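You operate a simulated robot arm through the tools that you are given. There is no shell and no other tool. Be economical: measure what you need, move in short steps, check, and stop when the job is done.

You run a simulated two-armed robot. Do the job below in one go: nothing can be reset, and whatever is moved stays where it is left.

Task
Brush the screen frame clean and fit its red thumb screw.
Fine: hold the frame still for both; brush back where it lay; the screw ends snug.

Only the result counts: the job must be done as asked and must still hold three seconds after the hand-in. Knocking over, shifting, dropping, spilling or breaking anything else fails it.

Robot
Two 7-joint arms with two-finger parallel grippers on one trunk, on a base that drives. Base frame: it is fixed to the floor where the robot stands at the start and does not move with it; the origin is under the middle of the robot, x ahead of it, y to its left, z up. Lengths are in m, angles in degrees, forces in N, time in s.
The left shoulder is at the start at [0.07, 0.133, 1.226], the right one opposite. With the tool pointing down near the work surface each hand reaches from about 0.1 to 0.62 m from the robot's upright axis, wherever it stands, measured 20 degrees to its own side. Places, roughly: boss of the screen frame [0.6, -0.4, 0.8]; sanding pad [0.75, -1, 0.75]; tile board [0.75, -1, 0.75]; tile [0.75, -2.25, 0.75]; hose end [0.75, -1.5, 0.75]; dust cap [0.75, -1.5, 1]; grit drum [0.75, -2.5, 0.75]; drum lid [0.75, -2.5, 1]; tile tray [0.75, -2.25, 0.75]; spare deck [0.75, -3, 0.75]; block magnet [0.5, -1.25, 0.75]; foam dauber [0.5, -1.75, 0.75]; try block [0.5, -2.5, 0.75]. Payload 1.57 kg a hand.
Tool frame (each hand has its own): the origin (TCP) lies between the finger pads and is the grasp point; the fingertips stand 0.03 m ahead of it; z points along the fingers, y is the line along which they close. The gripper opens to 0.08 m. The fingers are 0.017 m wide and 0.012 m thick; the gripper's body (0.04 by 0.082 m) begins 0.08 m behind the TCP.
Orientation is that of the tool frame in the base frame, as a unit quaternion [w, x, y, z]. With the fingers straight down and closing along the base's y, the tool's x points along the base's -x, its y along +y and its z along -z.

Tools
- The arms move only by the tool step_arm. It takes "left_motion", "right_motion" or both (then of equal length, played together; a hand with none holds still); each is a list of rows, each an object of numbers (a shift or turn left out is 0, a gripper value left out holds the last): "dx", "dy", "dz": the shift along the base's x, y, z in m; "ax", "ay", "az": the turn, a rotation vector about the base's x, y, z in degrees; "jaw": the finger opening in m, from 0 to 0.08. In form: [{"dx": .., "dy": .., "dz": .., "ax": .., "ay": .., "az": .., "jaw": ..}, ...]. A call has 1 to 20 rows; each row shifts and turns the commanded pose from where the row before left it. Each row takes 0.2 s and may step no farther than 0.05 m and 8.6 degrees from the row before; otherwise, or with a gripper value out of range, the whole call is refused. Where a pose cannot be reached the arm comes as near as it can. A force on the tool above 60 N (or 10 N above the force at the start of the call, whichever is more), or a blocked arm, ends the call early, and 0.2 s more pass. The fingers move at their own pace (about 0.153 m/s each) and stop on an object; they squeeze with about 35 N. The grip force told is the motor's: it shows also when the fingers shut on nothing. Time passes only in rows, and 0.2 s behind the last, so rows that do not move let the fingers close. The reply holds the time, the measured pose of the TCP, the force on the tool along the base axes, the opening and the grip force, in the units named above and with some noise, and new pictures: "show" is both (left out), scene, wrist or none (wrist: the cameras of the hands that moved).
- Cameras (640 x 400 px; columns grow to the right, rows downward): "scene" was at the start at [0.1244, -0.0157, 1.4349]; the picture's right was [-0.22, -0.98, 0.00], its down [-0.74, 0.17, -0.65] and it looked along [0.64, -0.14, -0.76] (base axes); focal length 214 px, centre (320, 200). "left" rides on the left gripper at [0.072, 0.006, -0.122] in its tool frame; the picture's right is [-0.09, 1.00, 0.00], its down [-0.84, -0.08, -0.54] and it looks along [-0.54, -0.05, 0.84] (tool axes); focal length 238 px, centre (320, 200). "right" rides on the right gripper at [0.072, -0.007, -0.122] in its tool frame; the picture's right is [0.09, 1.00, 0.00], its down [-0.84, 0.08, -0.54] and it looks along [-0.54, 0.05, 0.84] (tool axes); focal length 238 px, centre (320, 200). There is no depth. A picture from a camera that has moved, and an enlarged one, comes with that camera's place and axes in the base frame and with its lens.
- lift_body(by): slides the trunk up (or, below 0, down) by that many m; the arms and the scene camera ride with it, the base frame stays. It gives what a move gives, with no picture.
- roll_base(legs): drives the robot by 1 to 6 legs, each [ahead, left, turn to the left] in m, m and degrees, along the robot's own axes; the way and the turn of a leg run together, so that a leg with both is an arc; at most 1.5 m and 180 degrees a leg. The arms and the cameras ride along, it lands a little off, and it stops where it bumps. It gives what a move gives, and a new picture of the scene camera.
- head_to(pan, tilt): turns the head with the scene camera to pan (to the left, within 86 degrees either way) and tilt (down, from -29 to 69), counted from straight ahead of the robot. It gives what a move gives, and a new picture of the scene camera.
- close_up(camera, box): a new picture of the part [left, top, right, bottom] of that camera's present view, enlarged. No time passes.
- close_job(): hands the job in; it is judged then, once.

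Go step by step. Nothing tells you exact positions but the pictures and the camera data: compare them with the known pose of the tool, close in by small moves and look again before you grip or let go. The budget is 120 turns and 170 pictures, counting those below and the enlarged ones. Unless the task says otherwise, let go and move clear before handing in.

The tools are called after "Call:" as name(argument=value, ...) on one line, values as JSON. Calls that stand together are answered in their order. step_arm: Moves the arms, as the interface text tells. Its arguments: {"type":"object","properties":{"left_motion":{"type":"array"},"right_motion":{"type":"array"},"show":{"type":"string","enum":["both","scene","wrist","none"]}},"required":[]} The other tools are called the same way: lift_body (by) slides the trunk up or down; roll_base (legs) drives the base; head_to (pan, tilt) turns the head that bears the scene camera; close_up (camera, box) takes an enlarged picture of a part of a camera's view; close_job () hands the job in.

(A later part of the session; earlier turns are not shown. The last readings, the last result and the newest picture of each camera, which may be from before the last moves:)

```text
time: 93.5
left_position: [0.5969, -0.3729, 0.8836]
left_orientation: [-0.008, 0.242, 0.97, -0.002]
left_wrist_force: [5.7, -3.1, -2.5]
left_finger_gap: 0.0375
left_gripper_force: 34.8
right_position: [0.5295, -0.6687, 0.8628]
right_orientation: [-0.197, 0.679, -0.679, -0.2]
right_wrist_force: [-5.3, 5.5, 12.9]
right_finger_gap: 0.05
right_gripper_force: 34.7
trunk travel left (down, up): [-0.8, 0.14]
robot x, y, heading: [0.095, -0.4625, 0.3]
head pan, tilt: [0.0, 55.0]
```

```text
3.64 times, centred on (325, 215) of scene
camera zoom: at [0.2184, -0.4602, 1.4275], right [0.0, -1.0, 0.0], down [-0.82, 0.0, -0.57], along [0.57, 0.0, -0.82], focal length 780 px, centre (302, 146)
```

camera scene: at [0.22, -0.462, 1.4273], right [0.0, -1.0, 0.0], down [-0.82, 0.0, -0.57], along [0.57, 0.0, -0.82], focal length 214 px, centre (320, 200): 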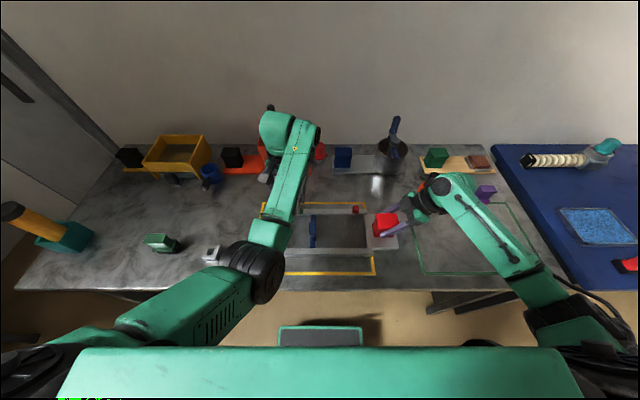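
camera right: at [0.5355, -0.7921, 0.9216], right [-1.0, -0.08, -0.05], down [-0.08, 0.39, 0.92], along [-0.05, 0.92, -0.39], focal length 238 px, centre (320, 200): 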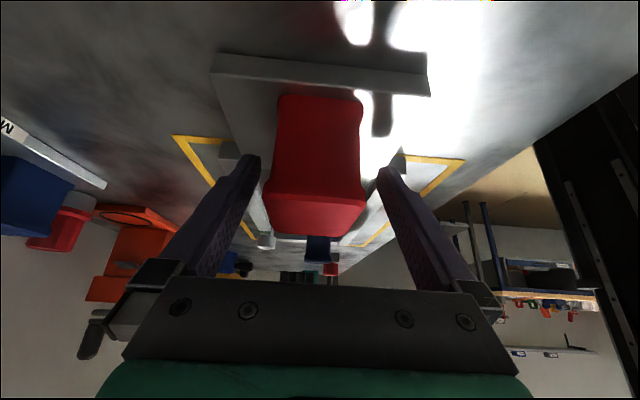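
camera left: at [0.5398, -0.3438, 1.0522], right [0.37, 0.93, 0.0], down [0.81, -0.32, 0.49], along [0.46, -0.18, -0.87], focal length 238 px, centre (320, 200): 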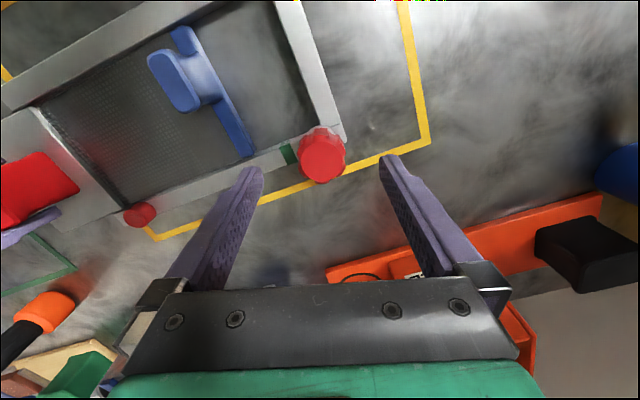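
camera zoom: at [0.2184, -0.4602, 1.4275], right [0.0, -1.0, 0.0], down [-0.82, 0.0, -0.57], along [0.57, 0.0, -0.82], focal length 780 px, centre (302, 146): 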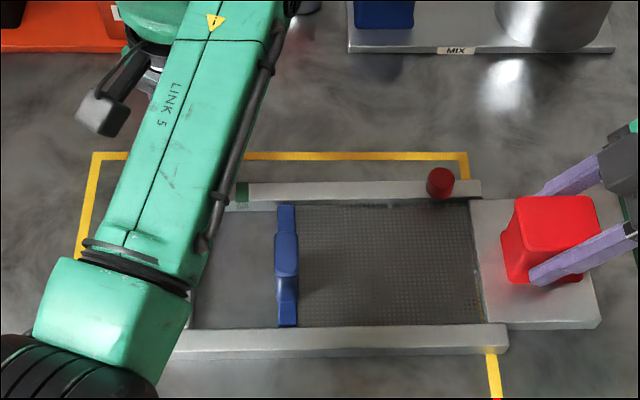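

The frame got pushed about 7 mm while the left arm's posture jammed. I'll open the left hand so the right arm's holding command can draw the frame back, then check.

Call:
step_arm(left_motion=[{"jaw": 0.08}, {}, {"dz": 0.02}, {"dz": 0.02}, {"dz": 0.02}, {}], show="both")

Call:
close_up(camera="scene", box=[250, 160, 400, 270])

```text
time: 95.0
left_position: [0.6023, -0.3307, 0.9351]
left_orientation: [-0.018, 0.217, 0.975, 0.033]
left_wrist_force: [0.3, -0.5, 0.2]
left_finger_gap: 0.0801
left_gripper_force: 0.1
right_position: [0.5308, -0.6699, 0.8627]
right_orientation: [0.198, -0.678, 0.679, 0.2]
right_wrist_force: [3.5, 0.6, 15.2]
right_finger_gap: 0.0498
right_gripper_force: 34.9
trunk travel left (down, up): [-0.8, 0.14]
robot x, y, heading: [0.1003, -0.463, 0.1]
head pan, tilt: [0.0, 55.0]
camera scene: at [0.2185, -0.4606, 1.4275], right [0.0, -1.0, 0.0], down [-0.82, 0.0, -0.57], along [0.57, 0.0, -0.82], focal length 214 px, centre (320, 200)
camera left: at [0.5423, -0.3034, 1.0614], right [0.51, 0.86, 0.05], down [0.74, -0.46, 0.5], along [0.45, -0.21, -0.87], focal length 238 px, centre (320, 200)
```

scene: 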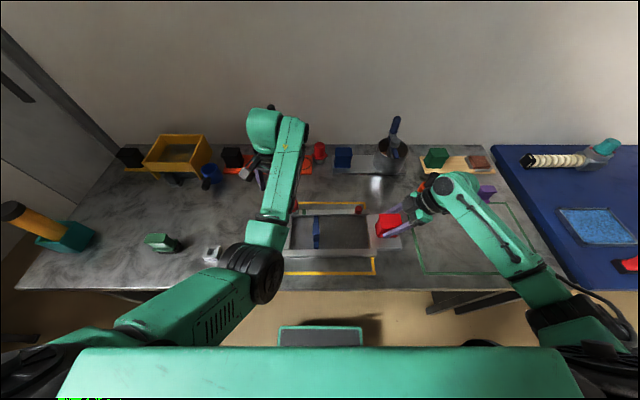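
left: 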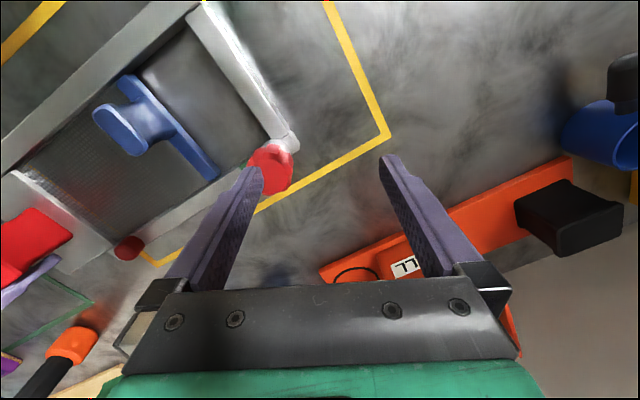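

```text
3.64 times, centred on (325, 215) of scene
camera zoom: at [0.2185, -0.4606, 1.4275], right [0.0, -1.0, 0.0], down [-0.82, 0.0, -0.57], along [0.57, 0.0, -0.82], focal length 780 px, centre (302, 146)
```

zoom: 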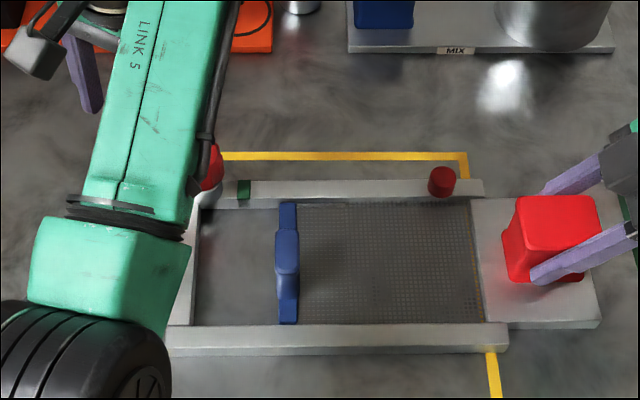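

The left arm's reach collapsed because its elbow folded inward. First I'll nudge the frame back with the right hand, then unfold the left arm.

Call:
step_arm(right_motion=[{"dy": 0.002}, {"dy": 0.002}, {"dy": 0.002}, {"dy": 0.0015}, {}, {}], left_motion=[{"dz": 0.03}, {"dz": 0.03}, {"dz": 0.03}, {"dz": 0.03}, {}, {}], show="none")

Call:
close_up(camera="scene", box=[250, 160, 400, 270])

```text
time: 96.3
left_position: [0.6537, -0.3816, 1.0244]
left_orientation: [-0.009, 0.243, 0.97, -0.004]
left_wrist_force: [-0.8, -0.8, 0.1]
left_finger_gap: 0.0799
left_gripper_force: 0.1
left hand out of reach, approached as far as the arm can: row 1, 2, 3, 4
right_position: [0.5301, -0.6627, 0.8621]
right_orientation: [0.198, -0.677, 0.68, 0.2]
right_wrist_force: [-0.5, -6.5, 17.1]
right_finger_gap: 0.0496
right_gripper_force: 35.2
trunk travel left (down, up): [-0.8, 0.14]
robot x, y, heading: [0.0984, -0.4647, -0.3]
head pan, tilt: [0.0, 55.0]
```

```text
3.64 times, centred on (325, 215) of scene
camera zoom: at [0.217, -0.4623, 1.4276], right [0.0, -1.0, 0.0], down [-0.82, 0.0, -0.58], along [0.58, 0.0, -0.82], focal length 780 px, centre (302, 146)
```

zoom: 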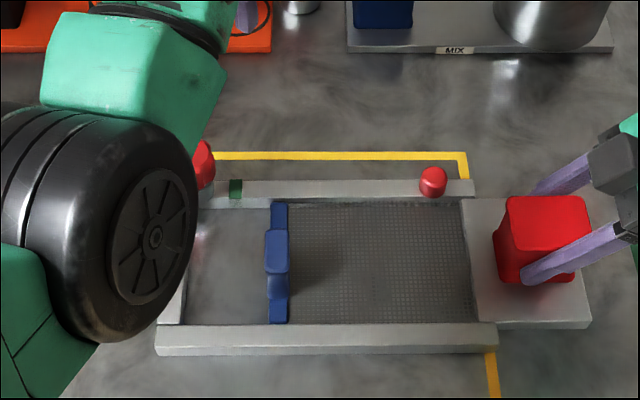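

The frame is back within about 1 mm. Now checking the left arm's posture.

Call:
close_up(camera="scene", box=[0, 0, 640, 400])

```text
1.00 times, centred on (320, 200) of scene
camera zoom: at [0.217, -0.4623, 1.4276], right [0.0, -1.0, 0.0], down [-0.82, 0.0, -0.58], along [0.58, 0.0, -0.82], focal length 214 px, centre (320, 200)
```

zoom: 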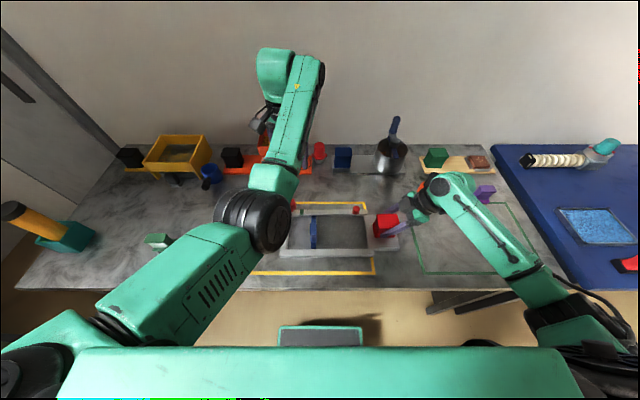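

Moving the left hand back and out to the left with yaw toward -90° to unfold the elbow.

Call:
step_arm(left_motion=[{"dx": -0.03}, {"dx": -0.03}, {"dx": -0.03, "az": -8}, {"dx": -0.03, "az": -8, "dy": 0.02}, {"az": -8, "dy": 0.03}, {"az": -8, "dy": 0.03}, {"az": -8, "dy": 0.03}, {"az": -8, "dy": 0.03}, {"az": -8, "dy": 0.03}, {"dy": 0.03}, {"dy": 0.03}, {"dy": 0.03}, {}], show="scene")

```text
time: 99.2
left_position: [0.6213, -0.1248, 0.9657]
left_orientation: [-0.009, 0.67, 0.742, 0.002]
left_wrist_force: [0.8, 0.0, 0.0]
left_finger_gap: 0.0797
left_gripper_force: 0.1
left hand out of reach, approached as far as the arm can: row 1, 2, 3, 4
right_position: [0.53, -0.6611, 0.8627]
right_orientation: [0.198, -0.677, 0.68, 0.2]
right_wrist_force: [-3.2, -0.1, 10.8]
right_finger_gap: 0.0501
right_gripper_force: 35.0
trunk travel left (down, up): [-0.8, 0.14]
robot x, y, heading: [0.0993, -0.4641, 0.2]
head pan, tilt: [0.0, 55.0]
camera scene: at [0.2174, -0.4611, 1.4276], right [0.0, -1.0, 0.0], down [-0.82, 0.0, -0.57], along [0.57, 0.0, -0.82], focal length 214 px, centre (320, 200)
```

scene: 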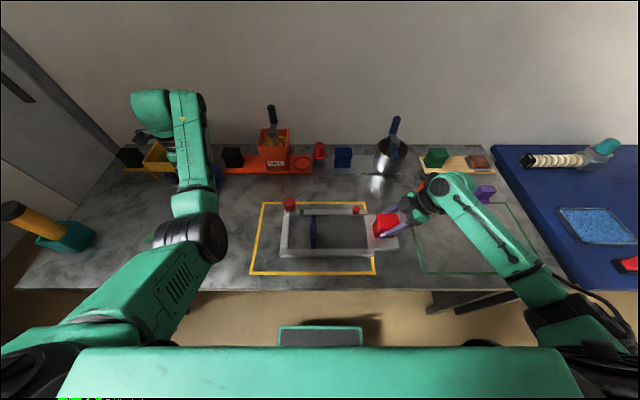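

Elbow is still inward. I'll pull the hand closer and yaw strongly negative, which should push the elbow out.

Call:
step_arm(left_motion=[{"dx": -0.03, "dz": 0.01}, {"dx": -0.03, "dz": 0.01}, {"dx": -0.03, "dz": 0.01}, {"dx": -0.02, "az": -8.5}, {"az": -8.5}, {"az": -8.5}, {"az": -8.5}, {"az": -8.5}, {"az": -8.5}, {"az": -8.5}, {"az": -8.5}, {"az": -8.5}, {"az": -8.5}, {}], show="scene")

```text
time: 102.2
left_position: [0.5847, -0.141, 0.9274]
left_orientation: [-0.006, 0.996, 0.093, 0.008]
left_wrist_force: [0.4, 0.0, 0.9]
left_finger_gap: 0.0799
left_gripper_force: 0.1
left hand out of reach, approached as far as the arm can: row 4, 8, 9, 10, 11, 12
right_position: [0.5296, -0.6609, 0.8623]
right_orientation: [0.197, -0.678, 0.68, 0.2]
right_wrist_force: [-1.4, 3.2, 8.0]
right_finger_gap: 0.0498
right_gripper_force: 35.0
trunk travel left (down, up): [-0.8, 0.14]
robot x, y, heading: [0.0999, -0.462, 0.1]
head pan, tilt: [0.0, 55.0]
camera scene: at [0.2182, -0.4608, 1.4275], right [0.0, -1.0, 0.0], down [-0.82, 0.0, -0.57], along [0.57, 0.0, -0.82], focal length 214 px, centre (320, 200)
```

scene: 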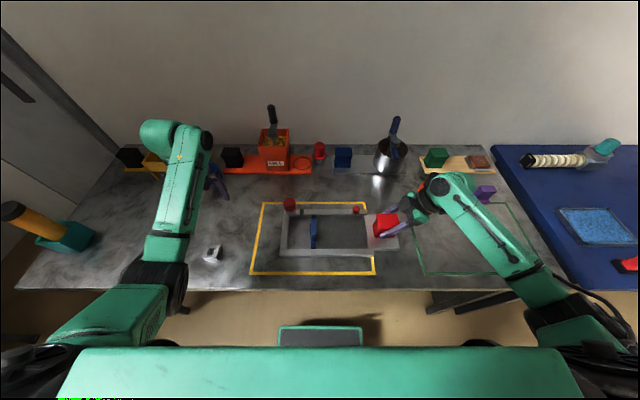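

Call:
close_up(camera="scene", box=[0, 180, 260, 342])

Call:
close_up(camera="left", box=[0, 0, 640, 400])

```text
2.46 times, centred on (130, 261) of scene
camera zoom: at [0.2182, -0.4608, 1.4275], right [0.0, -1.0, 0.0], down [-0.82, 0.0, -0.57], along [0.57, 0.0, -0.82], focal length 528 px, centre (788, 50)
```

zoom: 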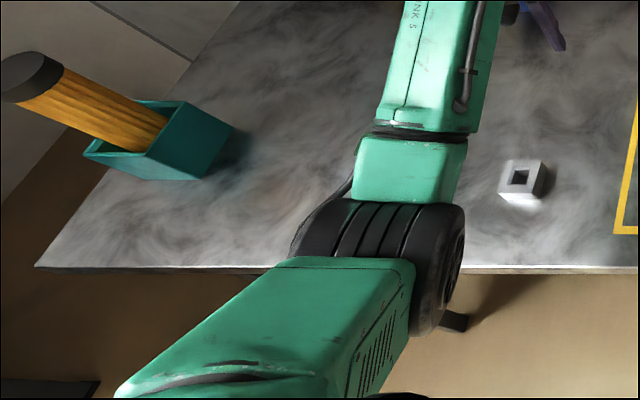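

```text
1.00 times, centred on (320, 200) of left
camera zoom: at [0.655, -0.134, 1.0505], right [0.1, -1.0, -0.01], down [-0.84, -0.09, 0.53], along [-0.53, -0.04, -0.85], focal length 238 px, centre (320, 200)
```

zoom: 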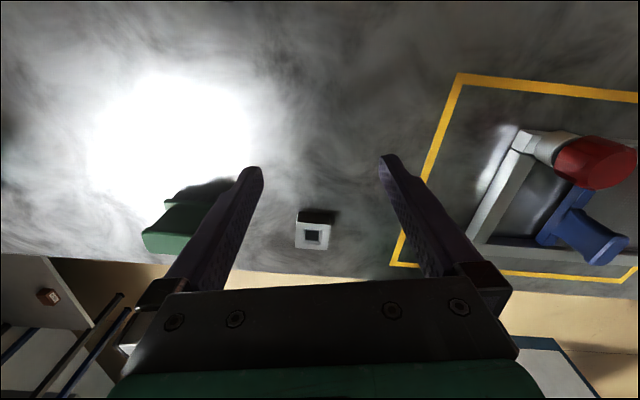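

The brush is undisturbed and the elbow has moved outward. Raising and retracting the hand further to restore the original posture.

Call:
step_arm(left_motion=[{"dz": 0.02, "dx": -0.02}, {"dz": 0.02, "dx": -0.02}, {"dz": 0.02, "dx": -0.02}, {"dz": 0.02, "dx": -0.02}, {"dz": 0.02, "dx": -0.02}, {}], show="scene")

```text
time: 103.5
left_position: [0.4854, -0.1403, 1.0261]
left_orientation: [-0.005, 0.996, 0.094, 0.008]
left_wrist_force: [-0.6, 0.0, 0.2]
left_finger_gap: 0.08
left_gripper_force: 0.1
right_position: [0.5302, -0.6625, 0.8627]
right_orientation: [0.197, -0.677, 0.68, 0.199]
right_wrist_force: [-0.1, -0.1, 8.2]
right_finger_gap: 0.0499
right_gripper_force: 35.2
trunk travel left (down, up): [-0.8, 0.14]
robot x, y, heading: [0.1006, -0.4646, 0.2]
head pan, tilt: [0.0, 55.0]
camera scene: at [0.2183, -0.4611, 1.4275], right [0.0, -1.0, 0.0], down [-0.82, 0.0, -0.57], along [0.57, 0.0, -0.82], focal length 214 px, centre (320, 200)
```

scene: 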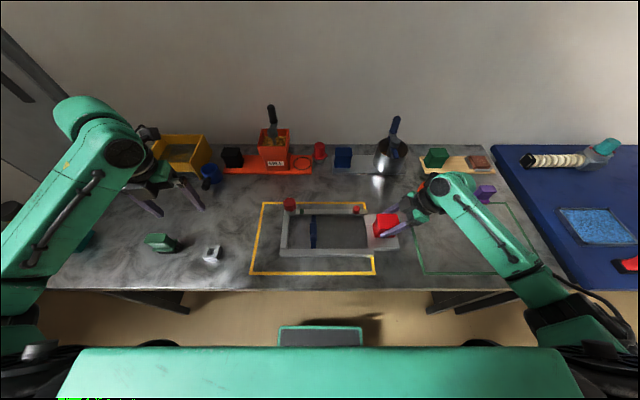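

The elbow is back outside in a healthy posture. Unwinding the yaw to about +40° here, safely away from the frame.

Call:
step_arm(left_motion=[{"az": 8.5, "ay": 0.85, "ax": -0.6}, {"az": 8.5}, {"az": 8.5}, {"az": 8.5}, {"az": 8.5}, {"az": 8.5}, {"az": 8.5}, {"az": 8.5}, {"az": 8.5}, {"az": 8.5}, {"az": 8.5}, {"az": 8.5}, {"az": 8.5}, {"az": 8.5}, {"az": 8.5}, {"az": 8.5}, {"az": 8.5}, {"az": 8.5}, {"az": 8.5}, {"az": 8.5}], show="none")

Call:
step_arm(left_motion=[{"az": 8.5, "dx": 0.023, "dy": -0.045, "dz": -0.02}, {"az": 8.5, "dx": 0.023, "dy": -0.045, "dz": -0.02}, {"az": 8.5, "dx": 0.023, "dy": -0.045, "dz": -0.02}, {"az": 8.5, "dx": 0.023, "dy": -0.045, "dz": -0.02}, {"dx": 0.023, "dy": -0.045, "dz": -0.02}, {}, {}], show="both")

Call:
close_up(camera="left", box=[260, 80, 380, 220])

```text
time: 107.8
left_position: [0.4846, -0.1385, 1.027]
left_orientation: [0.0, -0.007, 1.0, -0.002]
left_wrist_force: [0.6, 0.6, 0.1]
left_finger_gap: 0.0799
left_gripper_force: 0.1
right_position: [0.5309, -0.6626, 0.8628]
right_orientation: [0.197, -0.677, 0.68, 0.2]
right_wrist_force: [0.2, 0.5, 10.2]
right_finger_gap: 0.05
right_gripper_force: 34.4
trunk travel left (down, up): [-0.8, 0.14]
robot x, y, heading: [0.1008, -0.4644, 0.0]
head pan, tilt: [0.0, 55.0]
```

```text
refused: row 1 steps farther than a row can; nothing moved
```

```text
2.86 times, centred on (320, 150) of left
camera zoom: at [0.4131, -0.1326, 1.1493], right [0.08, 1.0, 0.0], down [0.84, -0.06, 0.54], along [0.54, -0.04, -0.84], focal length 681 px, centre (320, 343)
```

zoom: 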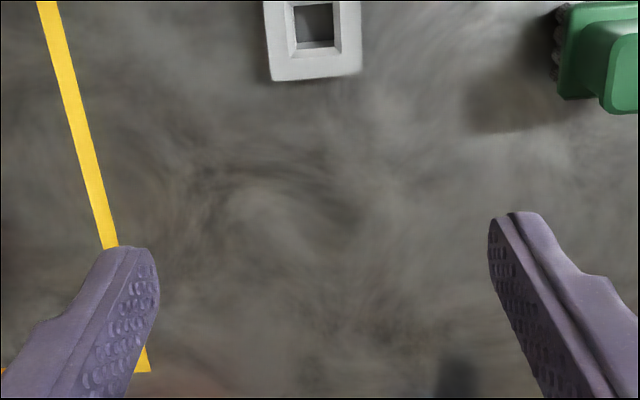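

Call:
step_arm(left_motion=[{"az": 8.5, "dx": 0.0167, "dy": -0.0326, "dz": -0.01}, {"az": 8.5, "dx": 0.0167, "dy": -0.0326, "dz": -0.01}, {"az": 8.5, "dx": 0.0167, "dy": -0.0326, "dz": -0.01}, {"az": 8.5, "dx": 0.0167, "dy": -0.0326, "dz": -0.01}, {"az": 8.5, "dx": 0.0167, "dy": -0.0326, "dz": -0.02}, {"dx": 0.0167, "dy": -0.0326, "dz": -0.02}, {"dx": 0.0167, "dy": -0.0326, "dz": -0.017}, {}, {}], show="both")

Call:
close_up(camera="left", box=[260, 80, 380, 220])

```text
time: 109.8
left_position: [0.6007, -0.3665, 0.9302]
left_orientation: [0.0, -0.369, 0.93, -0.002]
left_wrist_force: [0.2, 0.1, 0.1]
left_finger_gap: 0.0797
left_gripper_force: 0.0
right_position: [0.529, -0.6628, 0.861]
right_orientation: [0.199, -0.677, 0.679, 0.201]
right_wrist_force: [-2.6, 0.5, 7.6]
right_finger_gap: 0.0499
right_gripper_force: 35.4
trunk travel left (down, up): [-0.8, 0.14]
robot x, y, heading: [0.0965, -0.4628, -0.2]
head pan, tilt: [0.0, 55.0]
camera scene: at [0.218, -0.4611, 1.4275], right [0.0, -1.0, 0.0], down [-0.82, 0.0, -0.57], along [0.57, 0.0, -0.82], focal length 214 px, centre (320, 200)
camera left: at [0.5429, -0.4108, 1.0528], right [-0.62, 0.79, -0.01], down [0.66, 0.52, 0.54], along [0.43, 0.33, -0.84], focal length 238 px, centre (320, 200)
```

scene: 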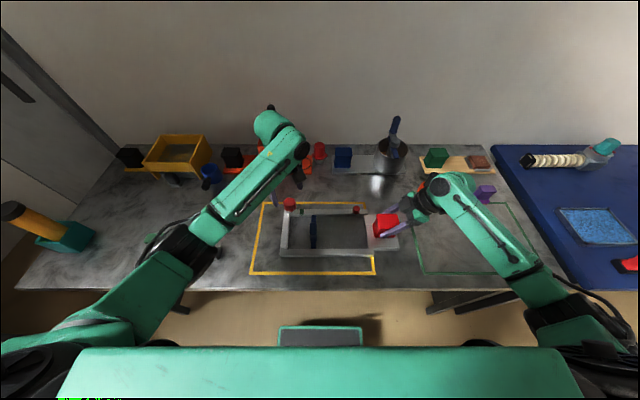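
left: 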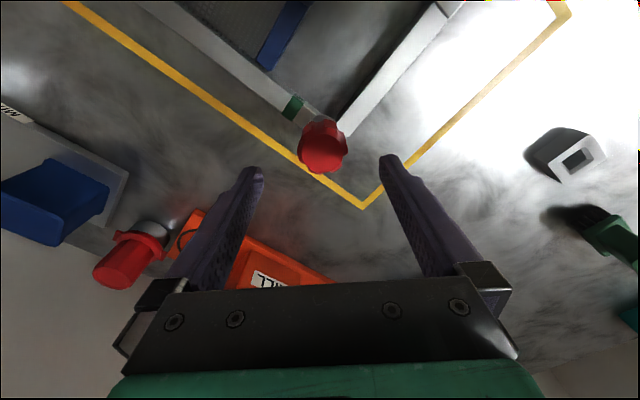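

```text
2.86 times, centred on (320, 150) of left
camera zoom: at [0.5429, -0.4108, 1.0528], right [-0.62, 0.79, -0.01], down [0.66, 0.52, 0.54], along [0.43, 0.33, -0.84], focal length 681 px, centre (320, 343)
```

zoom: 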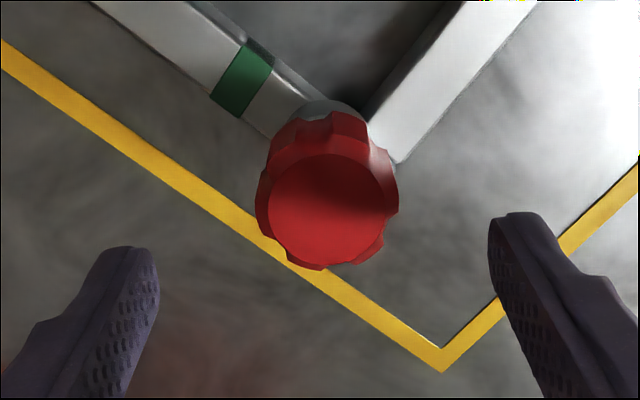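

Good posture and view. The knob is 3 mm off; correcting and lowering.

Call:
step_arm(left_motion=[{"dx": -0.003, "dy": 0.002, "dz": -0.02}, {"dz": -0.02}, {"dz": -0.006}, {}, {}], show="none")

Call:
close_up(camera="left", box=[250, 80, 390, 230])

```text
time: 111.0
left_position: [0.5976, -0.3656, 0.8841]
left_orientation: [0.001, -0.369, 0.93, -0.003]
left_wrist_force: [0.0, 0.8, -0.3]
left_finger_gap: 0.08
left_gripper_force: 0.0
right_position: [0.5301, -0.6627, 0.8616]
right_orientation: [0.197, -0.678, 0.679, 0.201]
right_wrist_force: [-3.6, -0.3, 6.5]
right_finger_gap: 0.0496
right_gripper_force: 34.6
trunk travel left (down, up): [-0.8, 0.14]
robot x, y, heading: [0.1, -0.4634, 0.0]
head pan, tilt: [0.0, 55.0]
```

```text
2.67 times, centred on (320, 155) of left
camera zoom: at [0.54, -0.4088, 1.0069], right [-0.62, 0.79, -0.01], down [0.66, 0.52, 0.54], along [0.43, 0.33, -0.84], focal length 636 px, centre (320, 320)
```

zoom: 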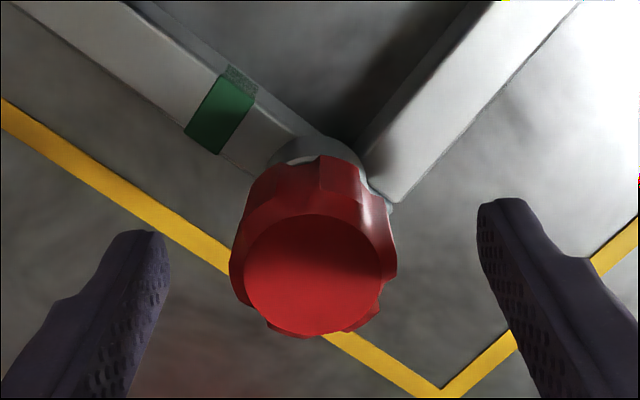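

Call:
step_arm(left_motion=[{"dx": 0.0013, "dy": -0.0013}, {"jaw": 0.05}, {"jaw": 0.043}, {"jaw": 0.0}, {}, {}], show="none")

```text
time: 112.3
left_position: [0.5994, -0.3656, 0.884]
left_orientation: [0.001, -0.369, 0.929, -0.002]
left_wrist_force: [-0.7, 2.2, 1.2]
left_finger_gap: 0.0384
left_gripper_force: 34.9
right_position: [0.5286, -0.6629, 0.8627]
right_orientation: [0.197, -0.677, 0.68, 0.199]
right_wrist_force: [-2.0, 1.1, 5.0]
right_finger_gap: 0.0495
right_gripper_force: 35.4
trunk travel left (down, up): [-0.8, 0.14]
robot x, y, heading: [0.0984, -0.4665, -0.0]
head pan, tilt: [0.0, 55.0]
```

Clean grip with almost no force this time. Turning clockwise in small portions.

Call:
step_arm(left_motion=[{"az": -8.5, "dz": -0.0001}, {"az": -8.5, "dz": -0.0001}, {"az": -8.5, "dz": -0.0001}, {"az": -8.5, "dz": -0.0001}, {"az": -8.5, "dz": -0.0001}, {"az": -8.5, "dz": -0.0001}, {}], show="none")

```text
time: 114.0
left_position: [0.6012, -0.3676, 0.8842]
left_orientation: [0.0, 0.069, 0.998, -0.003]
left_wrist_force: [-4.9, -4.7, -2.8]
left_finger_gap: 0.0383
left_gripper_force: 35.0
right_position: [0.5306, -0.6616, 0.8621]
right_orientation: [0.198, -0.677, 0.68, 0.2]
right_wrist_force: [2.1, 2.9, 5.6]
right_finger_gap: 0.0496
right_gripper_force: 35.2
trunk travel left (down, up): [-0.8, 0.14]
robot x, y, heading: [0.1021, -0.4643, -0.1]
head pan, tilt: [0.0, 55.0]
```

Call:
step_arm(left_motion=[{"az": -8.5, "dz": -0.0002}, {"az": -8.5, "dz": -0.0002}, {"az": -8.5, "dz": -0.0002}, {"az": -8.5, "dz": -0.0001}, {"az": -8.5, "dz": -0.0001}, {"az": -8.5, "dz": -0.0001}, {"az": -8.5, "dz": -0.0001}, {"az": -8.5, "dz": -0.0001}, {}], show="none")

```text
time: 116.0
left_position: [0.6013, -0.368, 0.8841]
left_orientation: [0.0, 0.615, 0.788, -0.002]
left_wrist_force: [-6.8, -17.9, -2.5]
left_finger_gap: 0.0382
left_gripper_force: 35.1
right_position: [0.5308, -0.6615, 0.862]
right_orientation: [0.198, -0.678, 0.679, 0.202]
right_wrist_force: [6.6, 16.1, 8.2]
right_finger_gap: 0.0496
right_gripper_force: 35.0
trunk travel left (down, up): [-0.8, 0.14]
robot x, y, heading: [0.102, -0.4618, 0.0]
head pan, tilt: [0.0, 55.0]
```

A sideways load has built up from off-axis turning; relieving it by easing 1.5 mm in -y.

Call:
step_arm(left_motion=[{"dy": -0.0008, "dx": -0.0003}, {"dy": -0.0007, "dx": -0.0003}, {}], show="none")

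```text
time: 116.8
left_position: [0.6012, -0.3693, 0.8828]
left_orientation: [0.0, 0.614, 0.79, -0.001]
left_wrist_force: [-0.7, -11.2, 5.3]
left_finger_gap: 0.038
left_gripper_force: 34.7
right_position: [0.5309, -0.6627, 0.8629]
right_orientation: [0.198, -0.678, 0.679, 0.201]
right_wrist_force: [6.1, 11.7, 6.4]
right_finger_gap: 0.0498
right_gripper_force: 35.5
trunk travel left (down, up): [-0.8, 0.14]
robot x, y, heading: [0.1006, -0.4648, -0.1]
head pan, tilt: [0.0, 55.0]
```

Call:
step_arm(left_motion=[{"az": -8.5, "dy": -0.0004}, {"az": -8.5, "dy": -0.0004}, {"az": -8.5, "dy": -0.0003, "dz": -0.0001}, {"az": -8.5, "dz": -0.0001}, {"az": -8.5, "dz": -0.0001}, {"az": -8.5, "dz": -0.0001}, {"az": -8.5, "dz": -0.0001}, {}], show="wrist")

Call:
close_up(camera="scene", box=[250, 160, 400, 270])

```text
time: 118.5
left_position: [0.5986, -0.3702, 0.8824]
left_orientation: [-0.002, 0.925, 0.38, 0.0]
left_wrist_force: [-3.7, 2.5, 1.7]
left_finger_gap: 0.038
left_gripper_force: 34.6
right_position: [0.5297, -0.6631, 0.861]
right_orientation: [0.195, -0.678, 0.68, 0.199]
right_wrist_force: [1.2, 0.9, 6.3]
right_finger_gap: 0.0498
right_gripper_force: 35.2
trunk travel left (down, up): [-0.8, 0.14]
robot x, y, heading: [0.1006, -0.4634, 0.0]
head pan, tilt: [0.0, 55.0]
camera left: at [0.6549, -0.3236, 1.0047], right [0.63, -0.77, 0.0], down [-0.65, -0.53, 0.54], along [-0.42, -0.34, -0.84], focal length 238 px, centre (320, 200)
```

left: 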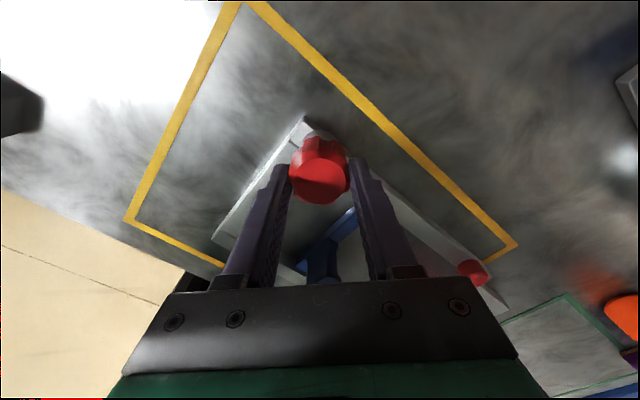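

```text
3.64 times, centred on (325, 215) of scene
camera zoom: at [0.2177, -0.4604, 1.4275], right [0.0, -1.0, 0.0], down [-0.82, 0.0, -0.57], along [0.57, 0.0, -0.82], focal length 780 px, centre (302, 146)
```

zoom: 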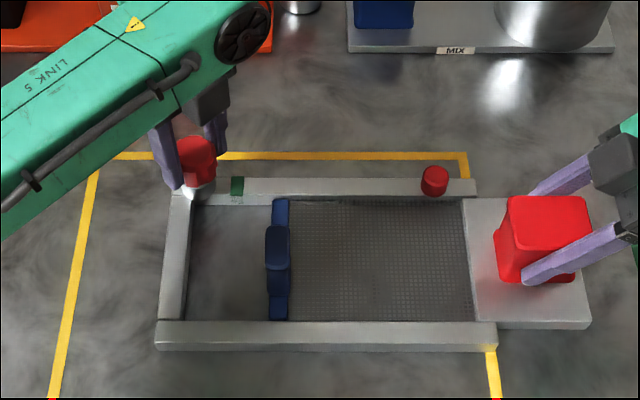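

About 410° in total; the frame is steady. Releasing and unwinding for the next bite.

Call:
step_arm(left_motion=[{"jaw": 0.08}, {}, {"dz": 0.025}, {"dz": 0.02, "az": 8.5}, {"az": 8.5}, {"az": 8.5}, {"az": 8.5}, {"az": 8.5}, {"az": 8.5}, {"az": 8.5}, {"az": 8.5}, {"az": 8.5}, {"az": 8.5}, {"az": 8.5}, {"az": 8.5}, {"az": 8.5}, {"az": 8.5}, {"az": 8.5}, {"az": 8.5}, {"az": 8.5}], show="none")

Call:
close_up(camera="left", box=[260, 80, 380, 220])

Call:
close_up(camera="scene", box=[270, 170, 350, 230])

```text
time: 122.8
left_position: [0.5998, -0.3707, 0.9271]
left_orientation: [0.0, -0.083, 0.997, -0.002]
left_wrist_force: [-0.4, 0.6, 0.4]
left_finger_gap: 0.0802
left_gripper_force: 0.1
right_position: [0.5296, -0.6627, 0.8619]
right_orientation: [0.198, -0.678, 0.679, 0.201]
right_wrist_force: [-1.7, -0.7, 5.0]
right_finger_gap: 0.05
right_gripper_force: 34.8
trunk travel left (down, up): [-0.8, 0.14]
robot x, y, heading: [0.0979, -0.4652, 0.2]
head pan, tilt: [0.0, 55.0]
```

```text
2.86 times, centred on (320, 150) of left
camera zoom: at [0.527, -0.3739, 1.0499], right [-0.07, 1.0, 0.0], down [0.84, 0.06, 0.54], along [0.54, 0.04, -0.84], focal length 681 px, centre (320, 343)
```

zoom: 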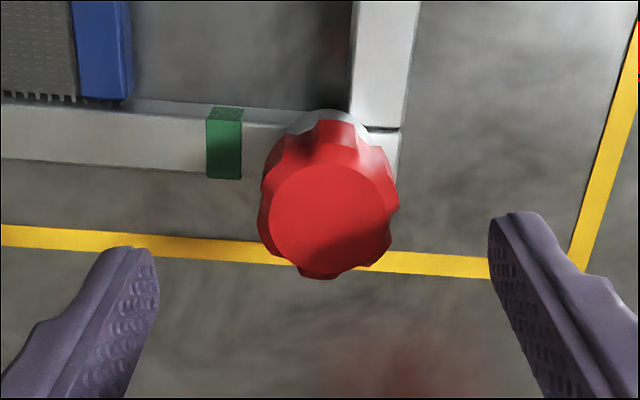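

```text
6.67 times, centred on (310, 200) of scene
camera zoom: at [0.2183, -0.4617, 1.4275], right [0.0, -1.0, 0.0], down [-0.82, 0.0, -0.57], along [0.57, 0.0, -0.82], focal length 1430 px, centre (387, 200)
```

zoom: 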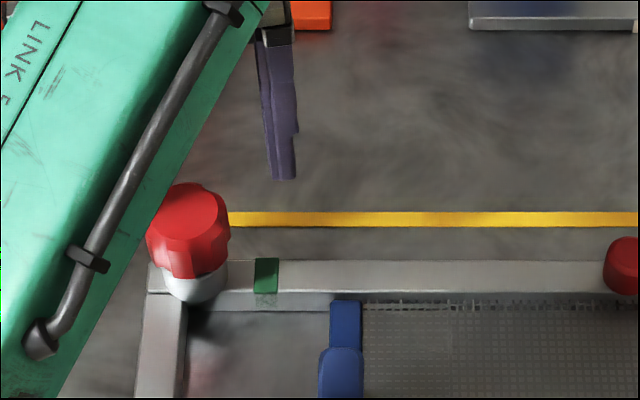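

Advance is about 3.5 mm per turn, with roughly 10 mm to go. Continuing: unwind to +60°, correct +3 mm in y, lower, grip.

Call:
step_arm(left_motion=[{"az": 8.5, "dy": 0.003, "dx": 0.0005}, {"az": 8.5}, {"az": 8.5}, {"az": 8.5}, {"az": 8.5}, {"dz": -0.02}, {"dz": -0.02}, {"dz": -0.006}, {}, {}], show="none")

Call:
close_up(camera="left", box=[250, 80, 390, 230])

```text
time: 125.0
left_position: [0.6002, -0.3672, 0.8817]
left_orientation: [0.002, -0.436, 0.9, -0.002]
left_wrist_force: [0.0, -0.6, 0.5]
left_finger_gap: 0.0803
left_gripper_force: 0.0
right_position: [0.5306, -0.6625, 0.8616]
right_orientation: [0.198, -0.677, 0.68, 0.2]
right_wrist_force: [-1.7, -1.2, 6.0]
right_finger_gap: 0.0498
right_gripper_force: 35.1
trunk travel left (down, up): [-0.8, 0.14]
robot x, y, heading: [0.0975, -0.4599, 0.2]
head pan, tilt: [0.0, 55.0]
```

```text
2.67 times, centred on (320, 155) of left
camera zoom: at [0.5498, -0.4187, 1.0037], right [-0.73, 0.69, -0.01], down [0.58, 0.61, 0.54], along [0.38, 0.39, -0.84], focal length 636 px, centre (320, 320)
```

zoom: 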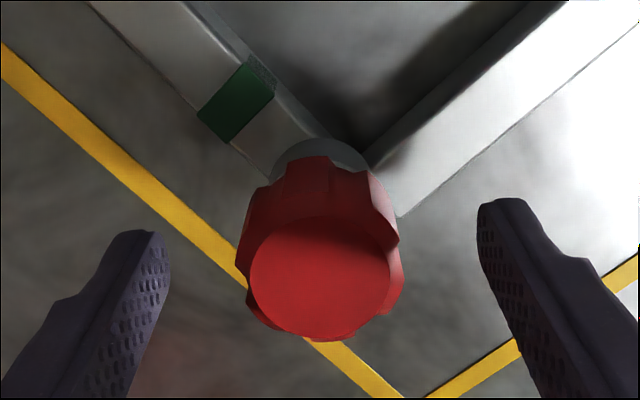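

Centred. Grip and turn clockwise.

Call:
step_arm(left_motion=[{"jaw": 0.045}, {"jaw": 0.0}, {}, {"az": -8.5}, {"az": -8.5, "dz": -0.0001}, {"az": -8.5, "dz": -0.0001}, {"az": -8.5, "dz": -0.0001}, {"az": -8.5, "dz": -0.0001}, {"az": -8.5, "dz": -0.0001}, {"az": -8.5, "dz": -0.0001}, {"az": -8.5, "dz": -0.0001}, {"az": -8.5, "dz": -0.0001}, {"az": -8.5, "dz": -0.0001}, {"az": -8.5, "dz": -0.0001}, {}], show="none")

```text
time: 128.2
left_position: [0.6009, -0.3667, 0.8803]
left_orientation: [-0.002, 0.357, 0.934, -0.002]
left_wrist_force: [-2.8, -6.1, -2.3]
left_finger_gap: 0.0379
left_gripper_force: 35.1
right_position: [0.5301, -0.6621, 0.8615]
right_orientation: [0.199, -0.677, 0.679, 0.202]
right_wrist_force: [1.7, 5.1, 5.0]
right_finger_gap: 0.0499
right_gripper_force: 34.9
trunk travel left (down, up): [-0.8, 0.14]
robot x, y, heading: [0.0973, -0.4634, -0.1]
head pan, tilt: [0.0, 55.0]
```

Call:
step_arm(left_motion=[{"az": -8.5, "dz": -0.0001}, {"az": -8.5, "dz": -0.0001}, {"az": -8.5, "dz": -0.0001}, {"az": -8.5, "dz": -0.0001}, {"az": -8.5, "dz": -0.0001}, {"az": -8.5, "dz": -0.0001}, {"az": -8.5, "dz": -0.0001}, {"az": -8.5, "dz": -0.0001}, {"az": -8.5, "dz": -0.0001}, {"az": -8.5, "dz": -0.0001}, {"az": -8.5, "dz": -0.0001}, {}], show="none")

```text
time: 130.8
left_position: [0.6012, -0.3675, 0.879]
left_orientation: [-0.002, 0.925, 0.38, 0.001]
left_wrist_force: [3.8, -2.1, 1.2]
left_finger_gap: 0.0379
left_gripper_force: 35.3
right_position: [0.5305, -0.6627, 0.8619]
right_orientation: [0.196, -0.678, 0.68, 0.2]
right_wrist_force: [-1.5, 0.9, 8.8]
right_finger_gap: 0.0498
right_gripper_force: 35.5
trunk travel left (down, up): [-0.8, 0.14]
robot x, y, heading: [0.099, -0.4638, 0.1]
head pan, tilt: [0.0, 55.0]
```

Clean bite, about 2.5 mm down. Opening and unwinding in place.

Call:
step_arm(left_motion=[{"jaw": 0.08}, {}, {"az": 8.5}, {"az": 8.5}, {"az": 8.5}, {"az": 8.5}, {"az": 8.5}, {"az": 8.5}, {"az": 8.5}, {"az": 8.5}, {"az": 8.5}, {"az": 8.5}, {"az": 8.5}, {"az": 8.5}, {"az": 8.5}, {"az": 8.5}, {"az": 8.5}, {"az": 8.5}, {"az": 8.5}, {"az": 8.5}], show="none")

Call:
step_arm(left_motion=[{"az": 8.5}, {"az": 8.5}, {"az": 8.5}, {"az": 8.5}, {"az": 8.5}, {}, {}], show="none")

Call:
close_up(camera="left", box=[250, 80, 390, 230])

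```text
time: 134.9
left_position: [0.6007, -0.3669, 0.8789]
left_orientation: [0.0, -0.156, 0.988, -0.002]
left_wrist_force: [-0.5, 0.2, -0.1]
left_finger_gap: 0.0801
left_gripper_force: 0.0
right_position: [0.5303, -0.6625, 0.8623]
right_orientation: [0.197, -0.677, 0.68, 0.201]
right_wrist_force: [-0.2, -0.4, 6.2]
right_finger_gap: 0.0496
right_gripper_force: 34.5
trunk travel left (down, up): [-0.8, 0.14]
robot x, y, heading: [0.0991, -0.4617, -0.1]
head pan, tilt: [0.0, 55.0]
```

```text
time: 136.6
left_position: [0.6043, -0.3242, 0.8735]
left_orientation: [0.018, -0.521, 0.853, 0.026]
left_wrist_force: [-0.3, -0.1, -0.7]
left_finger_gap: 0.08
left_gripper_force: 0.0
right_position: [0.5306, -0.6633, 0.8609]
right_orientation: [0.197, -0.678, 0.679, 0.201]
right_wrist_force: [-1.0, -0.6, 7.2]
right_finger_gap: 0.0499
right_gripper_force: 34.8
trunk travel left (down, up): [-0.8, 0.14]
robot x, y, heading: [0.0986, -0.464, -0.1]
head pan, tilt: [0.0, 55.0]
```

```text
2.67 times, centred on (320, 155) of left
camera zoom: at [0.565, -0.3931, 0.9924], right [-0.84, 0.54, 0.03], down [0.45, 0.67, 0.59], along [0.3, 0.51, -0.81], focal length 636 px, centre (320, 320)
```

zoom: 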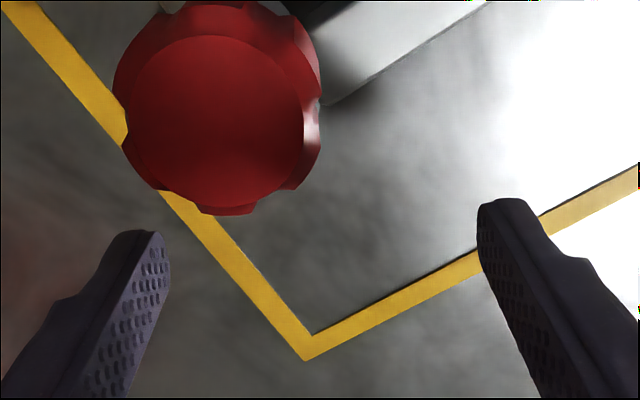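

The yaw limit bit again around +50° and the hand jumped aside (no force seen). Lifting away and retracting to reset the arm posture; I'll cap the yaw at +30° from now on.

Call:
step_arm(left_motion=[{"dz": 0.03}, {"dz": 0.03}, {"dz": 0.02, "dy": 0.02, "dx": -0.02}, {"dz": 0.01, "dy": 0.03, "dx": -0.02, "az": -8}, {"dy": 0.03, "dx": -0.02, "az": -8}, {"dy": 0.03, "dx": -0.02, "az": -8}, {"dy": 0.03, "dx": -0.02, "az": -8}, {"dy": 0.03, "dx": -0.02, "az": -8}, {"dy": 0.03, "az": -8}, {"az": -8}, {}], show="scene")

```text
time: 138.9
left_position: [0.5144, -0.1471, 0.925]
left_orientation: [0.001, -0.044, 0.999, 0.012]
left_wrist_force: [-0.3, -0.5, -0.5]
left_finger_gap: 0.0798
left_gripper_force: 0.0
left hand out of reach, approached as far as the arm can: row 3, 4, 5, 6, 7
right_position: [0.53, -0.6619, 0.8628]
right_orientation: [0.197, -0.678, 0.679, 0.201]
right_wrist_force: [-0.8, -0.3, 5.6]
right_finger_gap: 0.05
right_gripper_force: 35.0
trunk travel left (down, up): [-0.8, 0.14]
robot x, y, heading: [0.0989, -0.4629, 0.1]
head pan, tilt: [0.0, 55.0]
camera scene: at [0.2187, -0.4615, 1.4275], right [0.0, -1.0, 0.0], down [-0.82, 0.0, -0.57], along [0.57, 0.0, -0.82], focal length 214 px, centre (320, 200)
```

scene: 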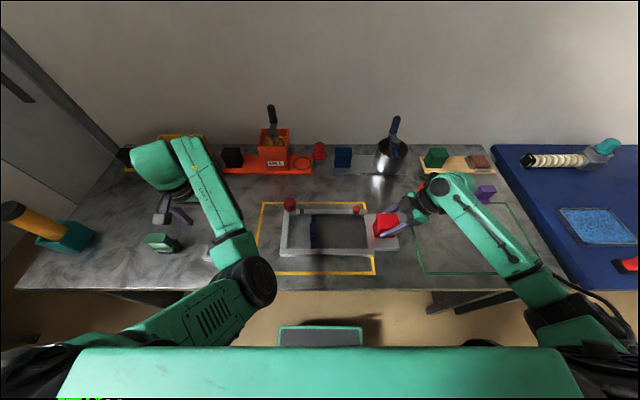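

Call:
step_arm(left_motion=[{"az": -8.5}, {"az": -8.5}, {"az": -8.5}, {"az": -8.5}, {"az": -8.5}, {"az": -8.5}, {"az": -8.5}, {"az": -8.5}, {"az": -8.5}, {"az": -8.5}, {"az": -8.5}, {"az": -8.5}, {"az": -8.5}, {"az": -8.5}, {"az": -8.5}, {"az": -8.5}, {"az": -8.5}, {"az": -8.5}, {"az": -8.5}, {}], show="none")

Call:
step_arm(left_motion=[{"dz": 0.02, "dx": -0.005}, {"dz": 0.02, "dx": -0.005}, {"dz": 0.02, "dx": -0.005}, {"dz": 0.02, "dx": -0.005}, {"dz": 0.02, "dx": -0.005}, {}], show="scene")

```text
time: 143.2
left_position: [0.5323, -0.1669, 0.8918]
left_orientation: [-0.002, 0.98, 0.197, 0.001]
left_wrist_force: [0.3, -0.1, -0.3]
left_finger_gap: 0.08
left_gripper_force: 0.1
left hand out of reach, approached as far as the arm can: row 18, 19
right_position: [0.5302, -0.6615, 0.8614]
right_orientation: [0.197, -0.678, 0.679, 0.202]
right_wrist_force: [-0.6, 1.4, 3.7]
right_finger_gap: 0.0498
right_gripper_force: 34.7
trunk travel left (down, up): [-0.8, 0.14]
robot x, y, heading: [0.0985, -0.4628, 0.1]
head pan, tilt: [0.0, 55.0]
```

```text
time: 144.6
left_position: [0.5515, -0.1785, 0.9041]
left_orientation: [-0.002, 0.98, 0.197, 0.0]
left_wrist_force: [-0.5, -0.5, -1.0]
left_finger_gap: 0.08
left_gripper_force: 0.0
left hand out of reach, approached as far as the arm can: row 1, 2, 3, 4, 5
right_position: [0.5315, -0.6618, 0.8613]
right_orientation: [0.197, -0.677, 0.68, 0.201]
right_wrist_force: [-0.4, 0.4, 2.6]
right_finger_gap: 0.0497
right_gripper_force: 34.7
trunk travel left (down, up): [-0.8, 0.14]
robot x, y, heading: [0.0961, -0.46, -0.2]
head pan, tilt: [0.0, 55.0]
camera scene: at [0.219, -0.4613, 1.4274], right [0.0, -1.0, 0.0], down [-0.82, 0.0, -0.57], along [0.57, 0.0, -0.82], focal length 214 px, centre (320, 200)
```

scene: 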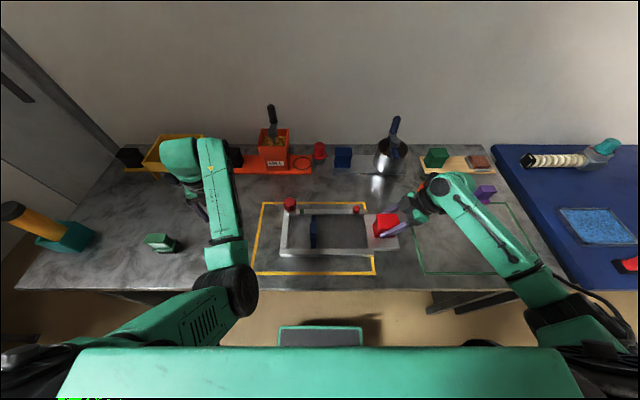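

Call:
step_arm(left_motion=[{"az": 8.2, "dx": 0.008, "dy": 0.006, "dz": 0.007}, {"az": 8.2, "dx": 0.008, "dy": 0.006, "dz": 0.007}, {"az": 8.2, "dx": 0.008, "dy": 0.006, "dz": 0.007}, {"az": 8.2, "dx": 0.008, "dy": 0.006, "dz": 0.007}, {"az": 8.2, "dx": 0.008, "dy": 0.006, "dz": 0.007}, {"az": 8.2, "dx": 0.008, "dy": 0.006, "dz": 0.007}, {"az": 8.2, "dx": 0.008, "dy": 0.006, "dz": 0.007}, {"az": 8.2, "dx": 0.008, "dy": 0.006, "dz": 0.007}, {"az": 8.2, "dx": 0.006, "dy": 0.006, "dz": 0.006}, {}], show="none")

Call:
step_arm(left_motion=[{"dx": -0.03, "dz": 0.01}, {"dx": -0.03, "dz": 0.01}, {"dx": -0.03, "dz": 0.01}, {"dx": -0.02, "az": -8.5}, {"az": -8.5}, {"az": -8.5}, {"az": -8.5}, {"az": -8.5}, {"az": -8.5}, {"az": -8.5}, {"az": -8.5}, {"az": -8.5}, {"az": -8.5}, {}], show="scene")

```text
time: 146.8
left_position: [0.6214, -0.1222, 0.9673]
left_orientation: [-0.002, 0.664, 0.747, -0.001]
left_wrist_force: [0.3, -0.8, -0.6]
left_finger_gap: 0.0801
left_gripper_force: 0.1
right_position: [0.5301, -0.6626, 0.862]
right_orientation: [0.197, -0.677, 0.68, 0.201]
right_wrist_force: [-0.8, 0.9, 3.5]
right_finger_gap: 0.0497
right_gripper_force: 34.3
trunk travel left (down, up): [-0.8, 0.14]
robot x, y, heading: [0.0988, -0.4593, 0.1]
head pan, tilt: [0.0, 55.0]
```

```text
time: 149.8
left_position: [0.5904, -0.1379, 0.9282]
left_orientation: [-0.003, 0.995, 0.1, -0.001]
left_wrist_force: [-0.2, -0.7, -0.3]
left_finger_gap: 0.0801
left_gripper_force: 0.1
left hand out of reach, approached as far as the arm can: row 4, 8, 9, 10, 11, 12
right_position: [0.5308, -0.6628, 0.8618]
right_orientation: [0.197, -0.678, 0.679, 0.201]
right_wrist_force: [-0.3, 3.1, 4.7]
right_finger_gap: 0.0494
right_gripper_force: 35.2
trunk travel left (down, up): [-0.8, 0.14]
robot x, y, heading: [0.0963, -0.4584, -0.1]
head pan, tilt: [0.0, 55.0]
camera scene: at [0.2194, -0.4618, 1.4274], right [0.0, -1.0, 0.0], down [-0.82, 0.0, -0.57], along [0.57, 0.0, -0.82], focal length 214 px, centre (320, 200)
```

scene: 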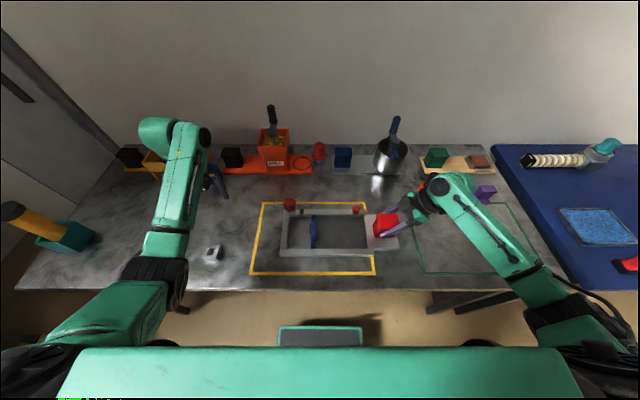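

Same as before, the elbow comes outward. Repeating the raise-and-retract that restored the posture, then unwinding to about 0°.

Call:
step_arm(left_motion=[{"dz": 0.02, "dx": -0.02}, {"dz": 0.02, "dx": -0.02}, {"dz": 0.02, "dx": -0.02}, {"dz": 0.02, "dx": -0.02}, {"dz": 0.02, "dx": -0.02}, {}, {"az": 8.5}, {"az": 8.5}, {"az": 8.5}, {"az": 8.5}, {"az": 8.5}, {"az": 8.5}, {"az": 8.5}, {"az": 8.5}, {"az": 8.5}, {"az": 8.5}, {"az": 8.5}, {"az": 8.5}, {"az": 8.5}, {"az": 8.5}], show="scene")

```text
time: 153.9
left_position: [0.4906, -0.1364, 1.0289]
left_orientation: [-0.001, 0.417, 0.909, -0.001]
left_wrist_force: [-0.5, -0.2, -0.1]
left_finger_gap: 0.0799
left_gripper_force: 0.1
right_position: [0.5305, -0.6617, 0.8623]
right_orientation: [0.197, -0.678, 0.68, 0.201]
right_wrist_force: [-2.4, -0.5, 2.2]
right_finger_gap: 0.0497
right_gripper_force: 34.8
trunk travel left (down, up): [-0.8, 0.14]
robot x, y, heading: [0.1019, -0.4644, -0.2]
head pan, tilt: [0.0, 55.0]
camera scene: at [0.2189, -0.4616, 1.4274], right [0.0, -1.0, 0.0], down [-0.82, 0.0, -0.57], along [0.57, 0.0, -0.82], focal length 214 px, centre (320, 200)
```

scene: 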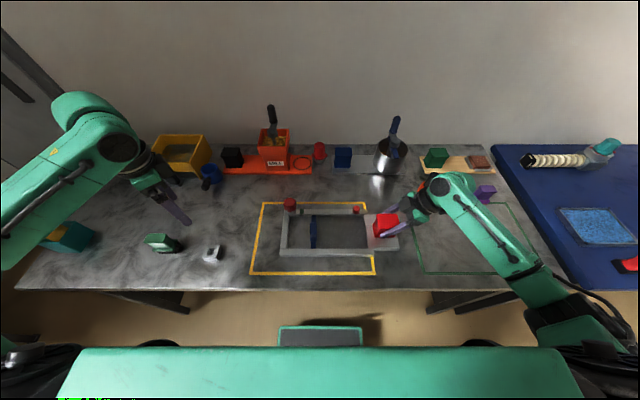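

Posture restored. Back over the knob with yaw about +19°.

Call:
step_arm(left_motion=[{"az": 8.5, "dx": 0.0137, "dy": -0.0288, "dz": -0.0125}, {"az": 8.5, "dx": 0.0137, "dy": -0.0288, "dz": -0.0125}, {"az": 8.5, "dx": 0.0137, "dy": -0.0288, "dz": -0.0125}, {"az": 8.5, "dx": 0.0137, "dy": -0.0288, "dz": -0.0125}, {"az": 8.5, "dx": 0.0137, "dy": -0.0288, "dz": -0.0125}, {"az": 8.5, "dx": 0.0137, "dy": -0.0288, "dz": -0.0125}, {"az": 8.5, "dx": 0.0137, "dy": -0.0288, "dz": -0.0125}, {"az": 8.5, "dx": 0.0137, "dy": -0.0288, "dz": -0.0125}, {}, {}], show="none")

Call:
close_up(camera="left", box=[260, 80, 380, 220])

Call:
close_up(camera="scene", box=[270, 170, 350, 230])

```text
time: 156.2
left_position: [0.5985, -0.3668, 0.9269]
left_orientation: [0.0, -0.161, 0.987, -0.003]
left_wrist_force: [0.1, 0.4, 0.0]
left_finger_gap: 0.0802
left_gripper_force: 0.0
right_position: [0.5314, -0.663, 0.8619]
right_orientation: [0.197, -0.678, 0.68, 0.201]
right_wrist_force: [-0.8, 0.0, 3.8]
right_finger_gap: 0.0498
right_gripper_force: 35.2
trunk travel left (down, up): [-0.8, 0.14]
robot x, y, heading: [0.0991, -0.4634, 0.0]
head pan, tilt: [0.0, 55.0]
```

```text
2.86 times, centred on (320, 150) of left
camera zoom: at [0.5283, -0.3834, 1.0491], right [-0.23, 0.97, 0.0], down [0.82, 0.2, 0.54], along [0.53, 0.12, -0.84], focal length 681 px, centre (320, 343)
```

zoom: 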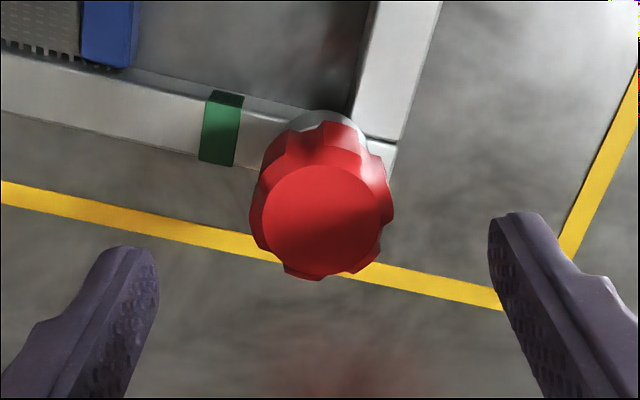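

```text
6.67 times, centred on (310, 200) of scene
camera zoom: at [0.2193, -0.4615, 1.4274], right [0.0, -1.0, 0.0], down [-0.82, 0.0, -0.57], along [0.57, 0.0, -0.82], focal length 1430 px, centre (387, 200)
```

zoom: 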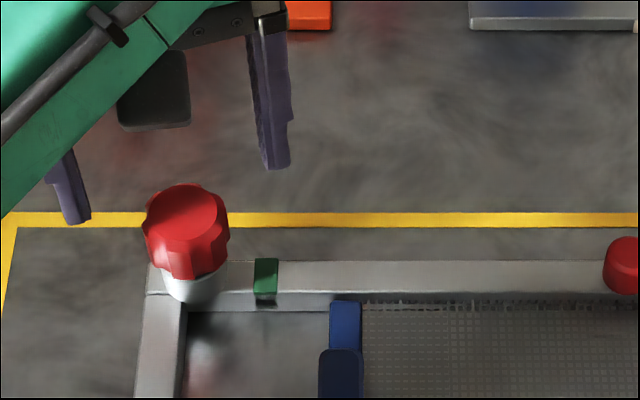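

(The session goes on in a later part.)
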